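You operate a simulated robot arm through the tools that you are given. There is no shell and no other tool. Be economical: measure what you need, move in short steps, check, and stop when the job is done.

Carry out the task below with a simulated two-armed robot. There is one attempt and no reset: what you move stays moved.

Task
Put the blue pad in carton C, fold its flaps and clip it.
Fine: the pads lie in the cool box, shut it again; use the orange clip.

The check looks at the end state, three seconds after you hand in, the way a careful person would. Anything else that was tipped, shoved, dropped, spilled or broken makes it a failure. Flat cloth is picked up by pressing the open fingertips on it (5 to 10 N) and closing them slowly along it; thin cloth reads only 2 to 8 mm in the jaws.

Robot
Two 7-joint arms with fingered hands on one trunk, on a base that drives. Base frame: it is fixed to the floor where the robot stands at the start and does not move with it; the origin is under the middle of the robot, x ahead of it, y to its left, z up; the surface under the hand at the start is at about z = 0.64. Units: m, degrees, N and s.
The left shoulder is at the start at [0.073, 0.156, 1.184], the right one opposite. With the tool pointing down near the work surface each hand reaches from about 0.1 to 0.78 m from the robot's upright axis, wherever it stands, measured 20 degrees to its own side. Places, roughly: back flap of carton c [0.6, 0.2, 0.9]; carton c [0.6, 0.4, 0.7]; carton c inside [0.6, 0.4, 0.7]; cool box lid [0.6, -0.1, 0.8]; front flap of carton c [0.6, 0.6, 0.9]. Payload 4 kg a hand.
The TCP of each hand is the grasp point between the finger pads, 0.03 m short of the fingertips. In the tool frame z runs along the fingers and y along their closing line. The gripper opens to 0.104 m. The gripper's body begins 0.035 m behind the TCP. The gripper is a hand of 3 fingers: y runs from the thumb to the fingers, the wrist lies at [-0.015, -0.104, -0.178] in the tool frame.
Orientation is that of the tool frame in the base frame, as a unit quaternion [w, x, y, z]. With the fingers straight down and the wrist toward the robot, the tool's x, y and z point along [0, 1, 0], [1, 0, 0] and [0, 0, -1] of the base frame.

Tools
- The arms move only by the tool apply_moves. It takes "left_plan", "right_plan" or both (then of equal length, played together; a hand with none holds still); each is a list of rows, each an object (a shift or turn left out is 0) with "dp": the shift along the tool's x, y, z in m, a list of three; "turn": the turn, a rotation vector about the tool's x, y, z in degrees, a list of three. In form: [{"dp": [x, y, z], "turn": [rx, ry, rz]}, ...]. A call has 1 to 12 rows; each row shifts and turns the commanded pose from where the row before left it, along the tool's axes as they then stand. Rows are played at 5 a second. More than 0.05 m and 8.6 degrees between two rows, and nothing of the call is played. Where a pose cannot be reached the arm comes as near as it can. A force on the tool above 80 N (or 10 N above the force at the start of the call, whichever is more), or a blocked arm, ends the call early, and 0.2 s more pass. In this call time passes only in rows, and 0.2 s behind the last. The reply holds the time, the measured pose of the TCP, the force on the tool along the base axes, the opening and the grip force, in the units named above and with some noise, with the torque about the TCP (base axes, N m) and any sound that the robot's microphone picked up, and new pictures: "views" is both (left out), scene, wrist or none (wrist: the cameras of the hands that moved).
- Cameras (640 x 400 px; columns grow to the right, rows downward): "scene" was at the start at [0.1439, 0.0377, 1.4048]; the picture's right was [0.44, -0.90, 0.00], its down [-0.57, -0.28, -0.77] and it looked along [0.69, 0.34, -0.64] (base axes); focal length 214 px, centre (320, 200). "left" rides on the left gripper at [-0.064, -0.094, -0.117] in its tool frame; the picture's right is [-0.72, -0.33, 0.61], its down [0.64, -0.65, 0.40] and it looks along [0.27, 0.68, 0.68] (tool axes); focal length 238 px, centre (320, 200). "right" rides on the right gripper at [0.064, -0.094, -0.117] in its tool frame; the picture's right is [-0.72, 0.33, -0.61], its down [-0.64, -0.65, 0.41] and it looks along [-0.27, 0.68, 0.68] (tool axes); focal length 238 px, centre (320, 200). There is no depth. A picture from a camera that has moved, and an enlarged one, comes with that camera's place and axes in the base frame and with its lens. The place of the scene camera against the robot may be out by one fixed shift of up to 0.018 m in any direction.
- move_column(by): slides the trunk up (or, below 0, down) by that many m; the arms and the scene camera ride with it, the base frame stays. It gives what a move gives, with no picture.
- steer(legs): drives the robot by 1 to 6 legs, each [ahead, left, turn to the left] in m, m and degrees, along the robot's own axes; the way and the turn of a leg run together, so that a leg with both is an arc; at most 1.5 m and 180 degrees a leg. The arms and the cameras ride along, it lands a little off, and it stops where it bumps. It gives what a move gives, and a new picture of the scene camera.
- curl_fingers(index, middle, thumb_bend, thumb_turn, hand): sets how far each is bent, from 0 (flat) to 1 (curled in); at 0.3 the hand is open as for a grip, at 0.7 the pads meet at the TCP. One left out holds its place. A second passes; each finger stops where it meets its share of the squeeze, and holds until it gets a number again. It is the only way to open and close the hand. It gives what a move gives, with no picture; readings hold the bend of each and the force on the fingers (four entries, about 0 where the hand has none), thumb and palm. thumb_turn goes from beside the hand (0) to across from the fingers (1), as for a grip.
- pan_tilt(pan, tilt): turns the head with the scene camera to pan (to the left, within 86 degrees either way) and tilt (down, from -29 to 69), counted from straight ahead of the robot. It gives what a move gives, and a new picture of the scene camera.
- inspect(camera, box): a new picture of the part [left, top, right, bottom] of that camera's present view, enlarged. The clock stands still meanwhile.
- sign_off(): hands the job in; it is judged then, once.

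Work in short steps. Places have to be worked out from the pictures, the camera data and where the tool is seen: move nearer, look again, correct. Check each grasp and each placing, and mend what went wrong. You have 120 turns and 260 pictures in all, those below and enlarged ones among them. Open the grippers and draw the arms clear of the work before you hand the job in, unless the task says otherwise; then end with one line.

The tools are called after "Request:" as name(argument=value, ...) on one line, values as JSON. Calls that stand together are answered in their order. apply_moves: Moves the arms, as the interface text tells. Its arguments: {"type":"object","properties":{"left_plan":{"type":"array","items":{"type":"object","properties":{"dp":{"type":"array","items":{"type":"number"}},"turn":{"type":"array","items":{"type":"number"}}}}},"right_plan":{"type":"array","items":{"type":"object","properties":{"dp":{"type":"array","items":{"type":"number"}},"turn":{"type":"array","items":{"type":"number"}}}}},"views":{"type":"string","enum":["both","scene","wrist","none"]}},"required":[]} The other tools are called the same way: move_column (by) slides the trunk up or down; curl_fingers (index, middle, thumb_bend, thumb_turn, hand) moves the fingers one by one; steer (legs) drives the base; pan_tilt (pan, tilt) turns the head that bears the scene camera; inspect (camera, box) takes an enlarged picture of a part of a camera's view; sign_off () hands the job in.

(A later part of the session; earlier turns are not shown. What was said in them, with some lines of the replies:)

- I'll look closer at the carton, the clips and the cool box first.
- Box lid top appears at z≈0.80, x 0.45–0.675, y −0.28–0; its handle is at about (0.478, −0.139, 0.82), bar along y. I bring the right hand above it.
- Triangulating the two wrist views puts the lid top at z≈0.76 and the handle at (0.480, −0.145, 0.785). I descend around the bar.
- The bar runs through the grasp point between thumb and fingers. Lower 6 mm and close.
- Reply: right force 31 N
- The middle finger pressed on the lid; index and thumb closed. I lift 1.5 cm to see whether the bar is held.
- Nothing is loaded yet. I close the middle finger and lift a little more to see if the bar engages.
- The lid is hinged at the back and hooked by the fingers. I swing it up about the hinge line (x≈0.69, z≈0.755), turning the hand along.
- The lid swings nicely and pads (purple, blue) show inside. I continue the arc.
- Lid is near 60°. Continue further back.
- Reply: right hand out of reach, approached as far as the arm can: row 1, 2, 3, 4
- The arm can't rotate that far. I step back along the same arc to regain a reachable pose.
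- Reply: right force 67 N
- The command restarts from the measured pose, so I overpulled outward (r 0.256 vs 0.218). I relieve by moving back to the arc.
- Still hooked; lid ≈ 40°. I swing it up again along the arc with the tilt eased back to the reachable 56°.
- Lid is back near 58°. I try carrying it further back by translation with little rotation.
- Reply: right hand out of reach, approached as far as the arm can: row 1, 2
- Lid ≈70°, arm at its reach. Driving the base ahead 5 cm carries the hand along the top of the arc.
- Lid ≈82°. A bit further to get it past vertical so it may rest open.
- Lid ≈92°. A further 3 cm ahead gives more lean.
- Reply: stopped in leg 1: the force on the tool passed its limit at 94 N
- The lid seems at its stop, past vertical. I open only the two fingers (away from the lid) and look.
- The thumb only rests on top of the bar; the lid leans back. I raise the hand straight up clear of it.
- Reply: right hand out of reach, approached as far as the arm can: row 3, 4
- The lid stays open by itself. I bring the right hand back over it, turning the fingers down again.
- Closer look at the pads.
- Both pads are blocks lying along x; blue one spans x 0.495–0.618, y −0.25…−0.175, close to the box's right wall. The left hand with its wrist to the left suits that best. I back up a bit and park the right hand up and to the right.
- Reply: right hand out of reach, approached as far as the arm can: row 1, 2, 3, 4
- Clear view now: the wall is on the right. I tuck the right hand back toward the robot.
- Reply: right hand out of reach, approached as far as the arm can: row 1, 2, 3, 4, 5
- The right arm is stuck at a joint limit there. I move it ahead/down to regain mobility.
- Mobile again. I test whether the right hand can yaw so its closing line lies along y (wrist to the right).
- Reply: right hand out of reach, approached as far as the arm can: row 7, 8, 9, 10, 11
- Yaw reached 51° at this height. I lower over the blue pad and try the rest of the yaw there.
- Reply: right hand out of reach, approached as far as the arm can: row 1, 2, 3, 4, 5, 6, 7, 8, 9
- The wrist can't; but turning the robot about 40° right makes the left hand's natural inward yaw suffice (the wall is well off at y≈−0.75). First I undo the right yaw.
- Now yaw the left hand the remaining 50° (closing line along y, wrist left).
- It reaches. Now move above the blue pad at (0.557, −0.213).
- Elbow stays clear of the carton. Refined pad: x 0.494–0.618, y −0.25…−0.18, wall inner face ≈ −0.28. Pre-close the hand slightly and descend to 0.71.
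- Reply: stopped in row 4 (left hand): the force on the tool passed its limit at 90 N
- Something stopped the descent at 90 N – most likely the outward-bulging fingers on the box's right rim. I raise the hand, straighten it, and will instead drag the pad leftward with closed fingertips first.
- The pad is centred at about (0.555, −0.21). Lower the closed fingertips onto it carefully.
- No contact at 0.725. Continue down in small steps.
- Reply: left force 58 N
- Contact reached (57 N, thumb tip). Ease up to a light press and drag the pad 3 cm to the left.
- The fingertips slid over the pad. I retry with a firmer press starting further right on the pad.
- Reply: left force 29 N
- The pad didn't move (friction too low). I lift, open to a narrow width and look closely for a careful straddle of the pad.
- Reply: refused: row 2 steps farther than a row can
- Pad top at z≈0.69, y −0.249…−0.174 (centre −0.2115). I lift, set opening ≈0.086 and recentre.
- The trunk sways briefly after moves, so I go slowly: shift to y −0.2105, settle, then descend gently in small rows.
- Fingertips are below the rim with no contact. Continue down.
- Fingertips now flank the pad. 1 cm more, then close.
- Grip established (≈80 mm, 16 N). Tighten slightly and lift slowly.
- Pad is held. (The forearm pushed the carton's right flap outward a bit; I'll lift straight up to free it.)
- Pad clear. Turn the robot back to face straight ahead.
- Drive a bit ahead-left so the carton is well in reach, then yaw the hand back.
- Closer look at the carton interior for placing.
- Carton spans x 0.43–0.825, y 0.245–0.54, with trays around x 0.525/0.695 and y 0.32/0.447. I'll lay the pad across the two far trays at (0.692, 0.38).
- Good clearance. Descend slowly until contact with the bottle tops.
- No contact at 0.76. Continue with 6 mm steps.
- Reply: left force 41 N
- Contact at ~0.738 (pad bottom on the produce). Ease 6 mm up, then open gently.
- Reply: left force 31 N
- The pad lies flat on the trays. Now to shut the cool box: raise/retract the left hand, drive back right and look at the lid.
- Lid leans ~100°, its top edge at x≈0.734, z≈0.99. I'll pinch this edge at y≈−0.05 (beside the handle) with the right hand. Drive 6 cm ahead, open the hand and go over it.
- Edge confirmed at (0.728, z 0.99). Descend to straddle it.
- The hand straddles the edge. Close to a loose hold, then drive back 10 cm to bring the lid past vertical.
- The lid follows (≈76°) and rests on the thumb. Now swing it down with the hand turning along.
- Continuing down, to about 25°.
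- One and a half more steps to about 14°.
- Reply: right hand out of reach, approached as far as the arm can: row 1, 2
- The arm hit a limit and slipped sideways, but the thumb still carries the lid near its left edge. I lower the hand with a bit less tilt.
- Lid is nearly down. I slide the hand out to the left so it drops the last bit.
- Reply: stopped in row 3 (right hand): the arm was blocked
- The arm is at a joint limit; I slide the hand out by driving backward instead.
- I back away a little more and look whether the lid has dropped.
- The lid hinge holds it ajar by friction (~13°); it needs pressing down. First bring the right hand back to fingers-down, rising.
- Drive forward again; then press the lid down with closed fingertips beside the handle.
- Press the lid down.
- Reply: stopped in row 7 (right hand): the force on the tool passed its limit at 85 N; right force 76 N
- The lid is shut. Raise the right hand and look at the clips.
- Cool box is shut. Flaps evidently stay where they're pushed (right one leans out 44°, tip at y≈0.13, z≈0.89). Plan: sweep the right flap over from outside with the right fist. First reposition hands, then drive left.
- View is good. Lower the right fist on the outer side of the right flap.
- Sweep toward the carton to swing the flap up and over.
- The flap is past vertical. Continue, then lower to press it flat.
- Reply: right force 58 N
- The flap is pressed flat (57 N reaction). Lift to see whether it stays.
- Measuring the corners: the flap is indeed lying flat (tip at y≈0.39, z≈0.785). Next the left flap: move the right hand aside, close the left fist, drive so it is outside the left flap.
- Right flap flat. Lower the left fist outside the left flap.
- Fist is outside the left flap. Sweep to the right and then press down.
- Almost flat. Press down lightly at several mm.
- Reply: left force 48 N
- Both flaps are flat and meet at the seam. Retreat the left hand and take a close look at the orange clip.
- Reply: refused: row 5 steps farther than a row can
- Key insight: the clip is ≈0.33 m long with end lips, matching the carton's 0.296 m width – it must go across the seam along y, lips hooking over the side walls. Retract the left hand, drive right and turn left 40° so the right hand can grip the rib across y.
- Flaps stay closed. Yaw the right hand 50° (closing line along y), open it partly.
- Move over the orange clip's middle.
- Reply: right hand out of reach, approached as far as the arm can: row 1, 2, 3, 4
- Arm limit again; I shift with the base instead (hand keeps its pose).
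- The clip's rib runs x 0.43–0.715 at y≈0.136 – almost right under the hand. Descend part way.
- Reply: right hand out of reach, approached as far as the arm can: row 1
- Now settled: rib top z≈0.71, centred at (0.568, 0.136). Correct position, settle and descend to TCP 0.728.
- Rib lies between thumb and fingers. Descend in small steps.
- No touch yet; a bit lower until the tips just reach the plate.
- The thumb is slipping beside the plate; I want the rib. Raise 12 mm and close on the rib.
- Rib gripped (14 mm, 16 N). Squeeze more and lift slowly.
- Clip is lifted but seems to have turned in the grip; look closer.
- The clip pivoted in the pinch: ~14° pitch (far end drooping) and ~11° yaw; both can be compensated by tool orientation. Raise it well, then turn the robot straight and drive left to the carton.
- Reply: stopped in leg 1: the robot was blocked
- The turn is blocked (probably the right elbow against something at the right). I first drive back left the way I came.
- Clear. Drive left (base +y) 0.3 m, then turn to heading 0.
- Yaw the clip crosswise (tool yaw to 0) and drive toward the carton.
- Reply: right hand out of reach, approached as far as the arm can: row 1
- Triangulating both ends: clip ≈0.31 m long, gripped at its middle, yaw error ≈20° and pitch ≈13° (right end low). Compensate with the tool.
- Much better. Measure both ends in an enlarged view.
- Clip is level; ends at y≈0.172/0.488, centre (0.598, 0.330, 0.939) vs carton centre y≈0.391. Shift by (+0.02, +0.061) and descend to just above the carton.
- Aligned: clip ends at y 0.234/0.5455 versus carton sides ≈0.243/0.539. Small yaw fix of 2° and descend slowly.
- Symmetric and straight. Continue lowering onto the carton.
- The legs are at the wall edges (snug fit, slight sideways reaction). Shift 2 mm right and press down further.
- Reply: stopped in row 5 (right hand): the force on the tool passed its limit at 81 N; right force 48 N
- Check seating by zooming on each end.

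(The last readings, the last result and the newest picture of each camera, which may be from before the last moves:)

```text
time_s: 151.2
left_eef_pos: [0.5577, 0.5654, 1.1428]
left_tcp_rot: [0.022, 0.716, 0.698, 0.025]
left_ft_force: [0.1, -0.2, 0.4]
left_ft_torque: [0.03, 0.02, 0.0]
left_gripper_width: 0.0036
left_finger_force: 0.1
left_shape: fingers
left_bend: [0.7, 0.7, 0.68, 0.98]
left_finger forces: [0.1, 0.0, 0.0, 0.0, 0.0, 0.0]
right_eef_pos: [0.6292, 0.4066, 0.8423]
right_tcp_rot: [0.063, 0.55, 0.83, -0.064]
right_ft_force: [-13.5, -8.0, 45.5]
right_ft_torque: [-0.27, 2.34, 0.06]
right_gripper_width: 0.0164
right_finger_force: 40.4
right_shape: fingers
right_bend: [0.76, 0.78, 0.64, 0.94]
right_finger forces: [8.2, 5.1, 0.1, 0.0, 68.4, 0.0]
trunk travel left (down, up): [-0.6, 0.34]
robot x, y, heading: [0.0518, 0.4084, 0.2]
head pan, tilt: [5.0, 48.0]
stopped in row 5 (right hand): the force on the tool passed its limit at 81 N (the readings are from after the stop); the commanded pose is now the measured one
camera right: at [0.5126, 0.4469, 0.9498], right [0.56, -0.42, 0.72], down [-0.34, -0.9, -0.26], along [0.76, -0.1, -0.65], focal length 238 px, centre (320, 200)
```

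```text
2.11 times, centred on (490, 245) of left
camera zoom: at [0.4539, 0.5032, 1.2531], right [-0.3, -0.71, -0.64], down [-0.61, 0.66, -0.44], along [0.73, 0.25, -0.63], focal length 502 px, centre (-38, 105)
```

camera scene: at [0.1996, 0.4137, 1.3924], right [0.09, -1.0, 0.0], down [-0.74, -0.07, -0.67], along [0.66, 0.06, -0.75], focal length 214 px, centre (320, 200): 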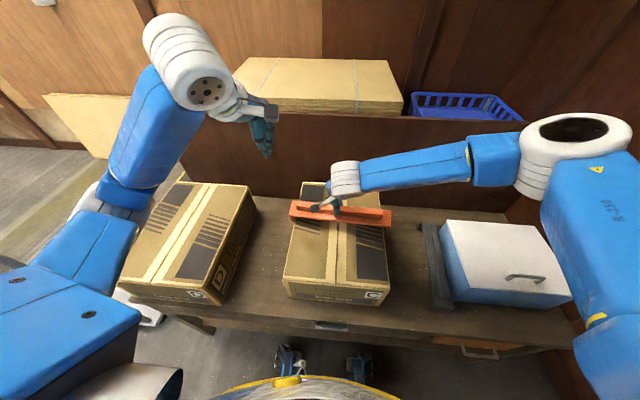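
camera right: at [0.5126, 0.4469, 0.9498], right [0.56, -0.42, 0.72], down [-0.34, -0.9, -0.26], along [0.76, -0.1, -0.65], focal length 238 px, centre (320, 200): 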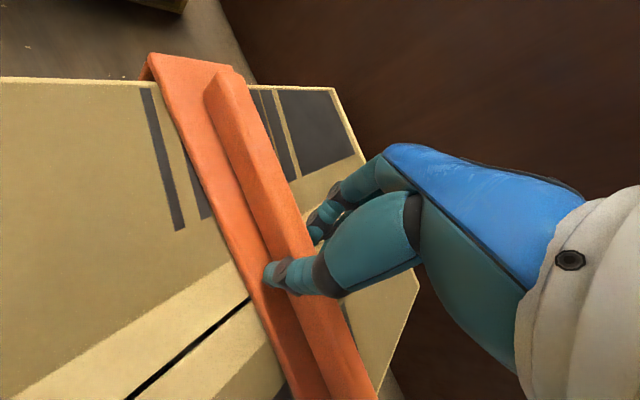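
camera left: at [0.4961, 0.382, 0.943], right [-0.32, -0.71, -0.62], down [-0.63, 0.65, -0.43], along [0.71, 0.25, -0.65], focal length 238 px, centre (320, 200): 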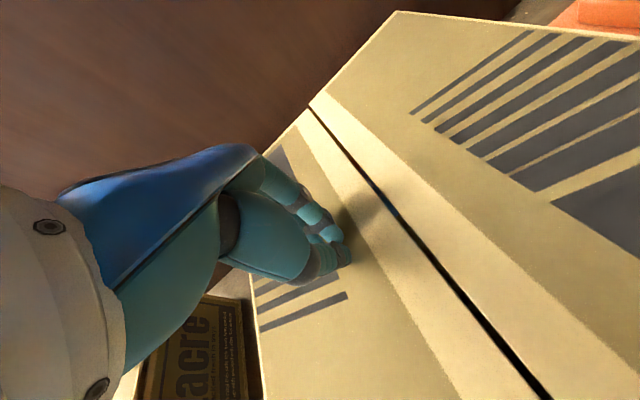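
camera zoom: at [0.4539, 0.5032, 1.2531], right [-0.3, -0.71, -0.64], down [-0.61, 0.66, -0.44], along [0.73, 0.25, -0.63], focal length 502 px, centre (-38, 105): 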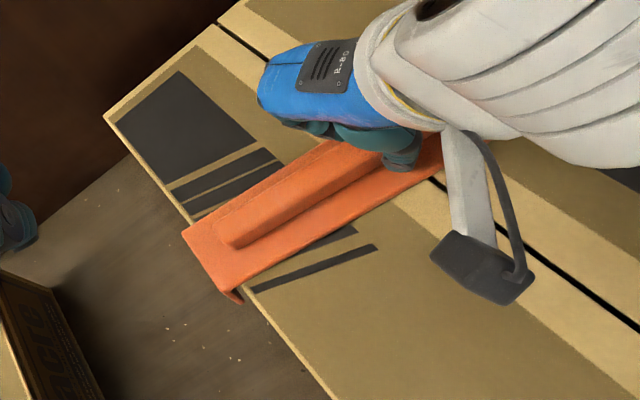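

Both legs are outside the side walls and the plate is essentially on the flaps. Release the rib and lift off.

Request:
curl_fingers(hand="right", index=0.45, middle=0.45, thumb_bend=0.45)

Request:
apply_moves(right_plan=[{"dp": [-0.0036, -0.0012, -0.0196]}, {"dp": [-0.0055, -0.0018, -0.0294]}, {"dp": [-0.0073, -0.0025, -0.0392]}, {"dp": [-0.0073, -0.0025, -0.0392]}], views="both")

Request:
inspect(camera="scene", box=[270, 180, 420, 270])

```text
time_s: 152.2
left_eef_pos: [0.5575, 0.5687, 1.1436]
left_tcp_rot: [0.024, 0.716, 0.697, 0.024]
left_ft_force: [0.2, 1.0, 0.0]
left_ft_torque: [0.01, 0.05, -0.04]
left_gripper_width: 0.0035
left_finger_force: 0.0
left_shape: fingers
left_bend: [0.7, 0.7, 0.68, 0.98]
left_finger forces: [0.0, 0.0, 0.1, 0.0, 0.0, 0.0]
right_eef_pos: [0.6269, 0.4066, 0.8401]
right_tcp_rot: [0.063, 0.55, 0.83, -0.067]
right_ft_force: [-0.9, 6.3, 30.7]
right_ft_torque: [0.07, 0.49, -0.11]
right_gripper_width: 0.0382
right_finger_force: 16.0
right_shape: fingers
right_bend: [0.75, 0.45, 0.46, 0.97]
right_finger forces: [16.4, 0.1, 0.0, 0.0, 14.1, 0.0]
trunk travel left (down, up): [-0.6, 0.34]
robot x, y, heading: [0.048, 0.4115, 0.5]
head pan, tilt: [5.0, 48.0]
```

```text
time_s: 153.2
left_eef_pos: [0.5614, 0.5672, 1.1418]
left_tcp_rot: [0.023, 0.716, 0.697, 0.023]
left_ft_force: [-0.2, 0.0, -0.1]
left_ft_torque: [-0.02, -0.02, 0.0]
left_gripper_width: 0.0036
left_finger_force: 0.0
left_shape: fingers
left_bend: [0.7, 0.7, 0.68, 0.98]
left_finger forces: [0.1, 0.0, 0.1, 0.1, 0.0, 0.0]
right_eef_pos: [0.6271, 0.4032, 0.9648]
right_tcp_rot: [0.061, 0.55, 0.83, -0.07]
right_ft_force: [0.9, 0.0, 0.3]
right_ft_torque: [0.02, -0.03, 0.02]
right_gripper_width: 0.0647
right_finger_force: 0.0
right_shape: fingers
right_bend: [0.45, 0.45, 0.45, 0.97]
right_finger forces: [0.0, 0.0, 0.1, 0.0, 0.0, 0.0]
trunk travel left (down, up): [-0.6, 0.34]
robot x, y, heading: [0.0502, 0.4058, 0.3]
head pan, tilt: [5.0, 48.0]
camera scene: at [0.1991, 0.4143, 1.3923], right [0.09, -1.0, 0.0], down [-0.74, -0.07, -0.67], along [0.66, 0.06, -0.75], focal length 214 px, centre (320, 200)
camera right: at [0.5129, 0.446, 1.0732], right [0.57, -0.41, 0.71], down [-0.34, -0.91, -0.25], along [0.75, -0.1, -0.65], focal length 238 px, centre (320, 200)
```

scene: 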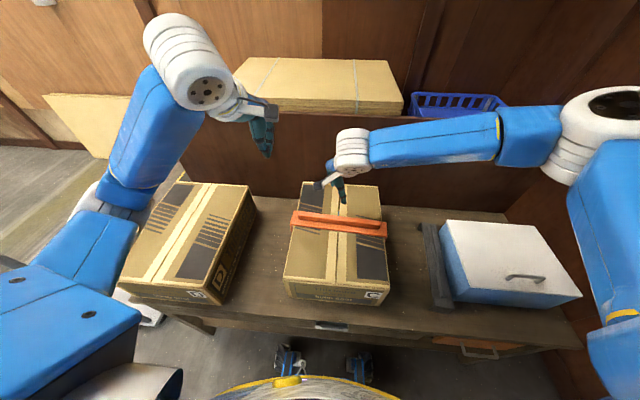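
right: 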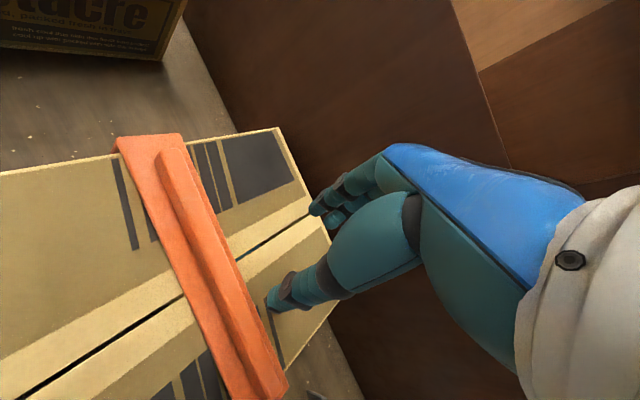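

```text
4.27 times, centred on (345, 225) of scene
camera zoom: at [0.1991, 0.4143, 1.3923], right [0.09, -1.0, 0.0], down [-0.74, -0.07, -0.67], along [0.66, 0.06, -0.75], focal length 915 px, centre (213, 93)
```

zoom: 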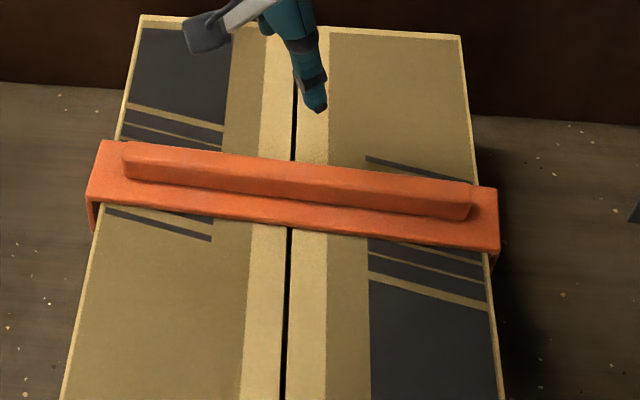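

The clip sits across the seam with legs over both sides. To make sure it is fully seated, press both ends with closed fists: first position above them.

Request:
curl_fingers(hand="right", index=0.7, middle=0.7, thumb_bend=0.68)

Request:
apply_moves(left_plan=[{"dp": [-0.0257, 0.018, 0.02]}, {"dp": [-0.0257, 0.018, 0.02]}, {"dp": [-0.0257, 0.018, 0.02]}, {"dp": [0, 0, 0.045]}, {"dp": [0, 0, 0.045]}, {"dp": [0, 0, 0.045]}, {"dp": [0, 0, 0.045]}, {"dp": [0, 0, 0]}], right_plan=[{"dp": [-0.0229, -0.0152, 0.005]}, {"dp": [-0.0229, -0.0152, 0.005]}, {"dp": [-0.0229, -0.0152, 0.005]}, {"dp": [-0.0229, -0.0152, 0.005]}, {"dp": [0.0036, 0.001, 0.0197]}, {"dp": [0.0036, 0.001, 0.0197]}, {"dp": [0.0036, 0.001, 0.0197]}, {"dp": [0, 0, 0]}], views="scene")

```text
time_s: 154.2
left_eef_pos: [0.561, 0.5679, 1.1418]
left_tcp_rot: [0.023, 0.716, 0.697, 0.024]
left_ft_force: [0.6, 0.0, 1.0]
left_ft_torque: [0.0, 0.01, 0.02]
left_gripper_width: 0.0034
left_finger_force: 0.1
left_shape: fingers
left_bend: [0.7, 0.7, 0.68, 0.98]
left_finger forces: [0.0, 0.1, 0.0, 0.0, 0.0, 0.1]
right_eef_pos: [0.6277, 0.4024, 0.9637]
right_tcp_rot: [0.06, 0.549, 0.831, -0.069]
right_ft_force: [0.2, 0.3, -0.6]
right_ft_torque: [0.02, -0.03, 0.02]
right_gripper_width: 0.0038
right_finger_force: 0.1
right_shape: fingers
right_bend: [0.7, 0.7, 0.68, 0.97]
right_finger forces: [0.0, 0.1, 0.0, 0.1, 0.1, 0.0]
trunk travel left (down, up): [-0.6, 0.34]
robot x, y, heading: [0.0536, 0.4036, 0.2]
head pan, tilt: [5.0, 48.0]
```

```text
time_s: 155.9
left_eef_pos: [0.6273, 0.4886, 0.9062]
left_tcp_rot: [0.021, 0.716, 0.698, 0.025]
left_ft_force: [0.2, -0.4, 0.1]
left_ft_torque: [0.02, -0.03, -0.03]
left_gripper_width: 0.0034
left_finger_force: 0.0
left_shape: fingers
left_bend: [0.7, 0.7, 0.68, 0.98]
left_finger forces: [0.0, 0.0, 0.0, 0.0, 0.0, 0.0]
right_eef_pos: [0.608, 0.2939, 0.9031]
right_tcp_rot: [0.06, 0.551, 0.83, -0.069]
right_ft_force: [0.0, 0.6, 0.6]
right_ft_torque: [0.0, 0.0, 0.01]
right_gripper_width: 0.0039
right_finger_force: 0.1
right_shape: fingers
right_bend: [0.7, 0.7, 0.68, 0.97]
right_finger forces: [0.0, 0.0, 0.0, 0.0, 0.1, 0.0]
trunk travel left (down, up): [-0.6, 0.34]
robot x, y, heading: [0.0485, 0.4072, 0.2]
head pan, tilt: [5.0, 48.0]
camera scene: at [0.1989, 0.4123, 1.3925], right [0.09, -1.0, 0.0], down [-0.74, -0.07, -0.67], along [0.66, 0.06, -0.74], focal length 214 px, centre (320, 200)
```

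scene: 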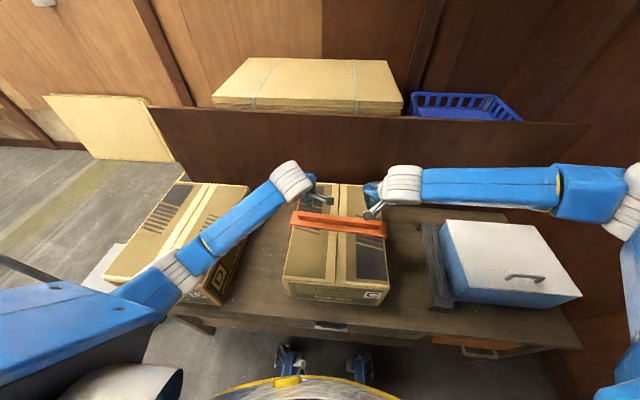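

Both fists are over the clip ends. Press down together.

Request:
apply_moves(left_plan=[{"dp": [0, -0.002, 0.02]}, {"dp": [0, 0, 0.015]}, {"dp": [0, 0, 0.01]}, {"dp": [0, 0, 0.008]}, {"dp": [0, 0, 0.008]}, {"dp": [0, 0, 0.006]}], right_plan=[{"dp": [0.0, 0.008, 0.0197]}, {"dp": [0.0027, 0.0008, 0.0147]}, {"dp": [0.0018, 0.0005, 0.0098]}, {"dp": [0.0015, 0.0004, 0.0078]}, {"dp": [0.0015, 0.0004, 0.0078]}, {"dp": [0.0011, 0.0003, 0.0059]}], views="scene")

```text
time_s: 157.4
left_eef_pos: [0.6291, 0.4858, 0.8687]
left_tcp_rot: [0.049, 0.717, 0.694, 0.038]
left_ft_force: [-16.9, 4.1, 59.8]
left_ft_torque: [-0.31, 1.05, -0.14]
left_gripper_width: 0.0
left_finger_force: 29.8
left_shape: fingers
left_bend: [0.7, 0.7, 0.72, 0.99]
left_finger forces: [0.0, 0.0, 0.1, 0.0, 60.0, 0.0]
right_eef_pos: [0.6203, 0.3037, 0.8687]
right_tcp_rot: [0.08, 0.548, 0.831, -0.044]
right_ft_force: [-11.7, 4.1, 64.2]
right_ft_torque: [-0.8, 1.74, -0.24]
right_gripper_width: 0.0136
right_finger_force: 31.4
right_shape: fingers
right_bend: [0.7, 0.7, 0.66, 1.0]
right_finger forces: [0.1, 0.1, 0.0, 0.1, 63.1, 0.0]
trunk travel left (down, up): [-0.6, 0.34]
robot x, y, heading: [0.0547, 0.4082, 0.3]
head pan, tilt: [5.0, 48.0]
stopped in row 6 (right hand): the force on the tool passed its limit at 82 N (the readings are from after the stop); the commanded pose is now the measured one
camera scene: at [0.1751, 0.4151, 1.3955], right [0.09, -1.0, 0.0], down [-0.73, -0.07, -0.68], along [0.68, 0.06, -0.73], focal length 214 px, centre (320, 200)
```

scene: 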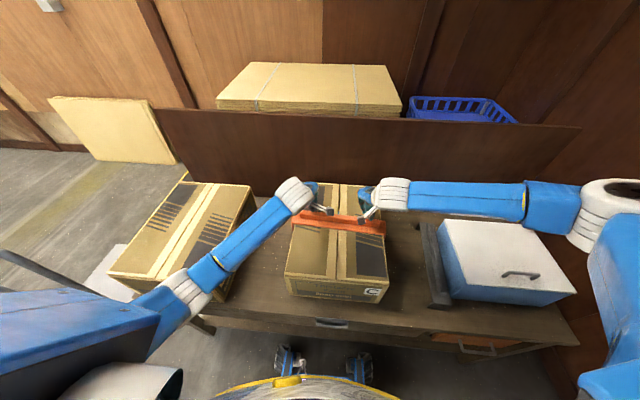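

Both ends bear equally at the same height, so it's level and firmly down. Lift both hands off and inspect from the wrists.

Request:
apply_moves(left_plan=[{"dp": [0, 0, -0.02]}, {"dp": [0, 0, -0.03]}, {"dp": [0.03, -0.03, -0.01]}, {"dp": [0.03, -0.035, 0]}, {"dp": [0.03, -0.035, 0]}], right_plan=[{"dp": [0, 0, -0.02]}, {"dp": [0, 0, -0.03]}, {"dp": [-0.03, -0.03, -0.01]}, {"dp": [-0.03, -0.03, 0]}, {"dp": [-0.03, -0.03, 0]}], views="both")

Request:
inspect(camera="scene", box=[270, 190, 410, 310])

```text
time_s: 158.6
left_eef_pos: [0.5316, 0.5795, 0.9021]
left_tcp_rot: [0.033, 0.717, 0.696, 0.03]
left_ft_force: [-0.4, 0.5, -0.3]
left_ft_torque: [0.0, 0.0, 0.01]
left_gripper_width: 0.0034
left_finger_force: 0.0
left_shape: fingers
left_bend: [0.7, 0.7, 0.68, 0.97]
left_finger forces: [0.1, 0.0, 0.0, 0.1, 0.0, 0.1]
right_eef_pos: [0.572, 0.1899, 0.9271]
right_tcp_rot: [0.069, 0.551, 0.83, -0.057]
right_ft_force: [-0.4, -0.1, 0.5]
right_ft_torque: [-0.02, -0.05, -0.03]
right_gripper_width: 0.0034
right_finger_force: 0.1
right_shape: fingers
right_bend: [0.7, 0.7, 0.68, 0.98]
right_finger forces: [0.0, 0.0, 0.0, 0.1, 0.1, 0.0]
trunk travel left (down, up): [-0.6, 0.34]
robot x, y, heading: [0.0513, 0.4074, 0.5]
head pan, tilt: [5.0, 48.0]
camera scene: at [0.1952, 0.4106, 1.3928], right [0.09, -1.0, 0.0], down [-0.74, -0.07, -0.67], along [0.67, 0.06, -0.74], focal length 214 px, centre (320, 200)
camera right: at [0.4555, 0.2301, 1.0343], right [0.55, -0.42, 0.72], down [-0.33, -0.9, -0.27], along [0.77, -0.09, -0.63], focal length 238 px, centre (320, 200)
camera left: at [0.4252, 0.5183, 1.0092], right [-0.29, -0.71, -0.64], down [-0.59, 0.66, -0.46], along [0.75, 0.25, -0.62], focal length 238 px, centre (320, 200)
```

scene: 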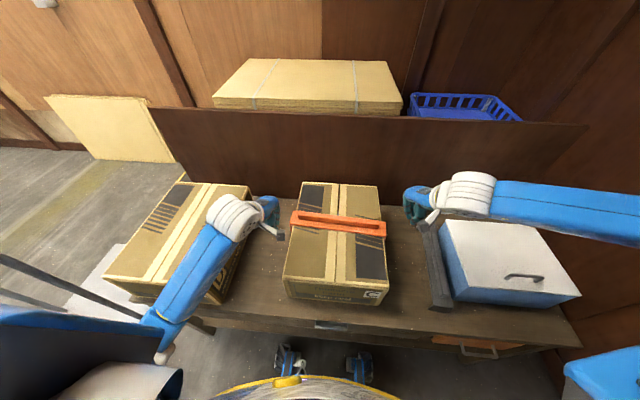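
right: 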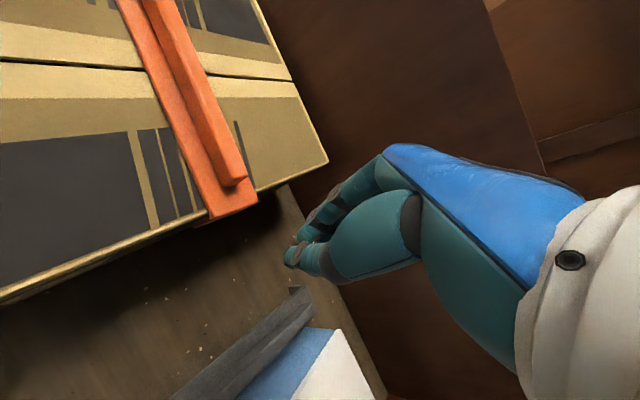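
left: 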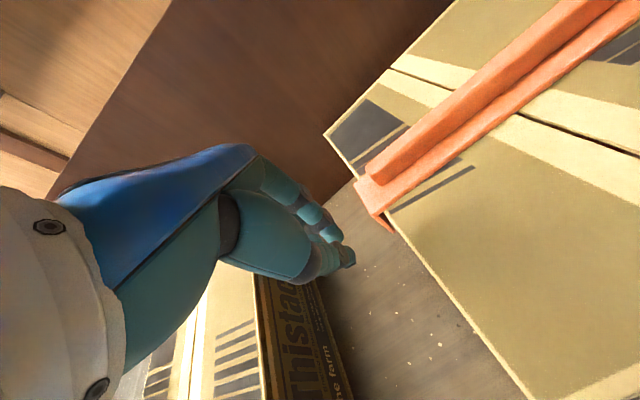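

```text
3.33 times, centred on (340, 250) of scene
camera zoom: at [0.1952, 0.4106, 1.3928], right [0.09, -1.0, 0.0], down [-0.74, -0.07, -0.67], along [0.67, 0.06, -0.74], focal length 715 px, centre (253, 33)
```

zoom: 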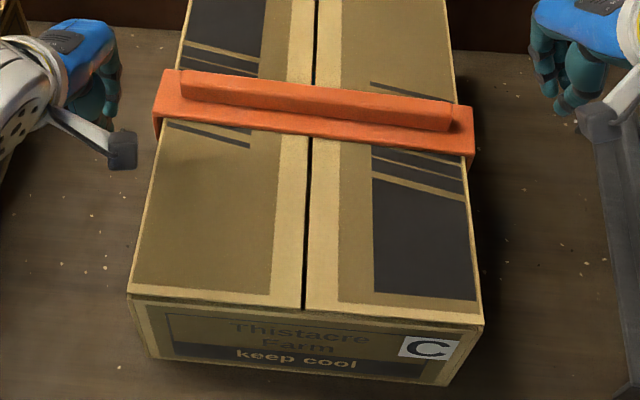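

Zoom on both clip ends from the wrist cameras.

Request:
inspect(camera="left", box=[340, 130, 480, 240])

Request:
inspect(camera="right", box=[140, 130, 320, 330])

```text
3.64 times, centred on (410, 185) of left
camera zoom: at [0.4252, 0.5183, 1.0092], right [-0.29, -0.71, -0.64], down [-0.59, 0.66, -0.46], along [0.75, 0.25, -0.62], focal length 867 px, centre (-7, 254)
```

zoom: 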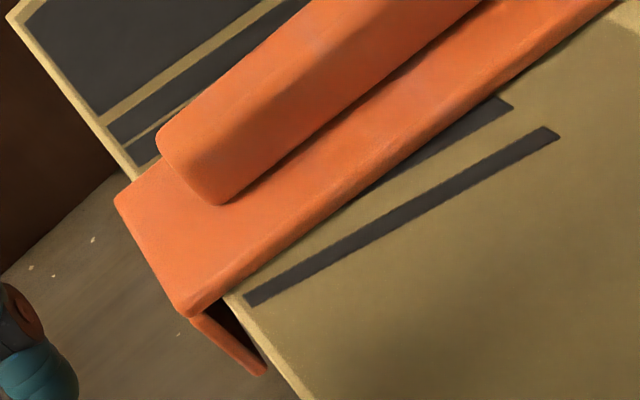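

```text
2.00 times, centred on (230, 230) of right
camera zoom: at [0.4555, 0.2301, 1.0343], right [0.55, -0.42, 0.72], down [-0.33, -0.9, -0.27], along [0.77, -0.09, -0.63], focal length 477 px, centre (500, 140)
```

zoom: 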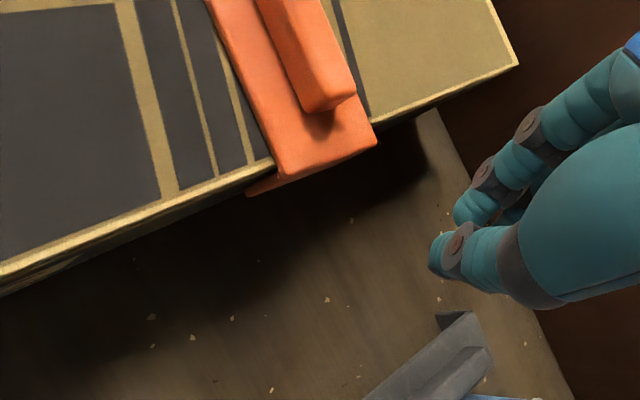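

The plate lies flush with both legs hooked over the sides. Raise both arms clear, open the hands and back away.

Request:
apply_moves(left_plan=[{"dp": [0, -0.005, -0.04]}, {"dp": [0, -0.005, -0.045]}, {"dp": [0, -0.005, -0.045]}, {"dp": [0, -0.005, -0.045]}, {"dp": [0, 0, -0.045]}], right_plan=[{"dp": [-0.005, 0, -0.04]}, {"dp": [-0.005, 0, -0.045]}, {"dp": [-0.005, 0, -0.045]}, {"dp": [0, 0, -0.02]}, {"dp": [0, 0, 0]}], views="none")

Request:
curl_fingers(hand="left", index=0.3, middle=0.3, thumb_bend=0.3)

Request:
curl_fingers(hand="right", index=0.3, middle=0.3, thumb_bend=0.3)

Request:
steer(legs=[[-0.25, 0, 0]])

Request:
inspect(camera="scene", box=[180, 130, 520, 340])

```text
time_s: 159.8
left_eef_pos: [0.5026, 0.577, 1.0991]
left_tcp_rot: [0.032, 0.717, 0.696, 0.03]
left_ft_force: [-0.1, 0.3, 0.3]
left_ft_torque: [0.01, -0.03, 0.0]
left_gripper_width: 0.0033
left_finger_force: 0.1
left_shape: fingers
left_bend: [0.7, 0.7, 0.68, 0.97]
left_finger forces: [0.1, 0.0, 0.0, 0.0, 0.0, 0.1]
left hand out of reach, approached as far as the arm can: row 4
right_eef_pos: [0.5728, 0.2017, 1.0778]
right_tcp_rot: [0.068, 0.551, 0.83, -0.058]
right_ft_force: [-0.2, 0.1, 0.1]
right_ft_torque: [0.02, -0.01, 0.03]
right_gripper_width: 0.0035
right_finger_force: 0.0
right_shape: fingers
right_bend: [0.7, 0.7, 0.68, 0.98]
right_finger forces: [0.1, 0.0, 0.1, 0.0, 0.0, 0.0]
trunk travel left (down, up): [-0.6, 0.34]
robot x, y, heading: [0.0544, 0.4052, 0.4]
head pan, tilt: [5.0, 48.0]
```

```text
time_s: 160.8
left_eef_pos: [0.5026, 0.5771, 1.1002]
left_tcp_rot: [0.032, 0.717, 0.695, 0.03]
left_ft_force: [-0.4, 0.2, 0.8]
left_ft_torque: [0.0, 0.02, 0.02]
left_gripper_width: 0.1028
left_finger_force: 0.0
left_shape: fingers
left_bend: [0.3, 0.3, 0.3, 0.97]
left_finger forces: [0.0, 0.0, 0.0, 0.1, 0.1, 0.0]
right_eef_pos: [0.5743, 0.2022, 1.0771]
right_tcp_rot: [0.069, 0.55, 0.83, -0.058]
right_ft_force: [0.1, 0.2, -0.8]
right_ft_torque: [0.02, -0.02, 0.04]
right_gripper_width: 0.0036
right_finger_force: 0.0
right_shape: fingers
right_bend: [0.7, 0.7, 0.68, 0.98]
right_finger forces: [0.0, 0.0, 0.0, 0.0, 0.0, 0.0]
trunk travel left (down, up): [-0.6, 0.34]
robot x, y, heading: [0.0534, 0.4059, 0.1]
head pan, tilt: [5.0, 48.0]
```

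```text
time_s: 161.8
left_eef_pos: [0.503, 0.5774, 1.0985]
left_tcp_rot: [0.031, 0.717, 0.696, 0.03]
left_ft_force: [-0.4, 0.0, -0.5]
left_ft_torque: [0.02, -0.02, 0.0]
left_gripper_width: 0.1028
left_finger_force: 0.0
left_shape: fingers
left_bend: [0.3, 0.3, 0.3, 0.97]
left_finger forces: [0.1, 0.0, 0.0, 0.1, 0.1, 0.0]
right_eef_pos: [0.5734, 0.2027, 1.0772]
right_tcp_rot: [0.067, 0.551, 0.83, -0.057]
right_ft_force: [0.0, -0.5, 0.3]
right_ft_torque: [0.04, -0.01, -0.01]
right_gripper_width: 0.1028
right_finger_force: 0.1
right_shape: fingers
right_bend: [0.3, 0.3, 0.3, 0.98]
right_finger forces: [0.0, 0.0, 0.1, 0.1, 0.0, 0.0]
trunk travel left (down, up): [-0.6, 0.34]
robot x, y, heading: [0.0521, 0.4111, 0.3]
head pan, tilt: [5.0, 48.0]
```

```text
time_s: 163.6
left_eef_pos: [0.256, 0.5774, 1.0989]
left_tcp_rot: [0.031, 0.716, 0.696, 0.029]
left_ft_force: [-0.2, 0.2, -0.2]
left_ft_torque: [0.0, 0.01, 0.03]
left_gripper_width: 0.1027
left_finger_force: 0.1
left_shape: fingers
left_bend: [0.3, 0.3, 0.3, 0.97]
left_finger forces: [0.1, 0.0, 0.0, 0.0, 0.1, 0.0]
right_eef_pos: [0.3286, 0.2028, 1.0766]
right_tcp_rot: [0.068, 0.55, 0.83, -0.059]
right_ft_force: [0.8, 0.8, -0.1]
right_ft_torque: [0.0, 0.02, 0.01]
right_gripper_width: 0.1027
right_finger_force: 0.0
right_shape: fingers
right_bend: [0.3, 0.3, 0.3, 0.98]
right_finger forces: [0.0, 0.0, 0.1, 0.0, 0.0, 0.0]
trunk travel left (down, up): [-0.6, 0.34]
robot x, y, heading: [-0.1964, 0.4078, 0.4]
head pan, tilt: [5.0, 48.0]
camera scene: at [-0.0464, 0.4118, 1.3922], right [0.09, -1.0, 0.0], down [-0.74, -0.07, -0.67], along [0.66, 0.06, -0.75], focal length 214 px, centre (320, 200)
```

scene: 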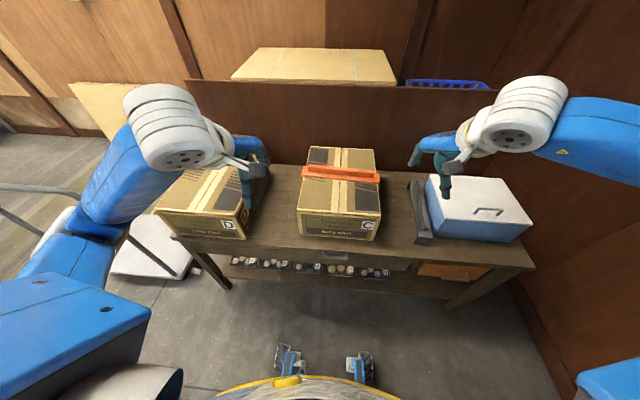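

```text
1.88 times, centred on (350, 235) of scene
camera zoom: at [-0.0464, 0.4118, 1.3922], right [0.09, -1.0, 0.0], down [-0.74, -0.07, -0.67], along [0.66, 0.06, -0.75], focal length 404 px, centre (264, 134)
```

zoom: 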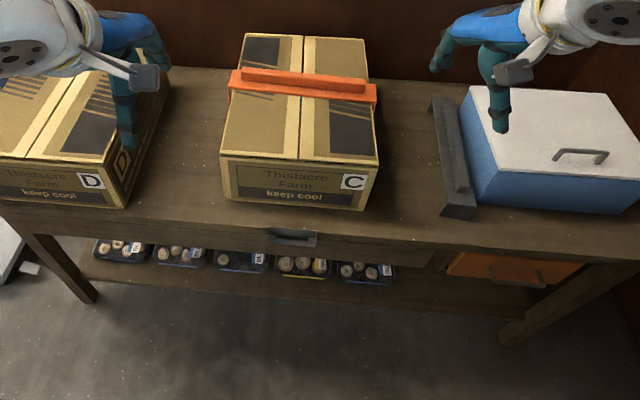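

The carton is closed and clipped, the cool box is shut, the grey clip and carton D are in place, and both hands are open and clear of the work.

Request:
sign_off()

```text
The job is handed in.
```

The blue pad is in carton C with both flaps folded and the orange clip across them, and the cool box is shut again; I handed the job in on that state.
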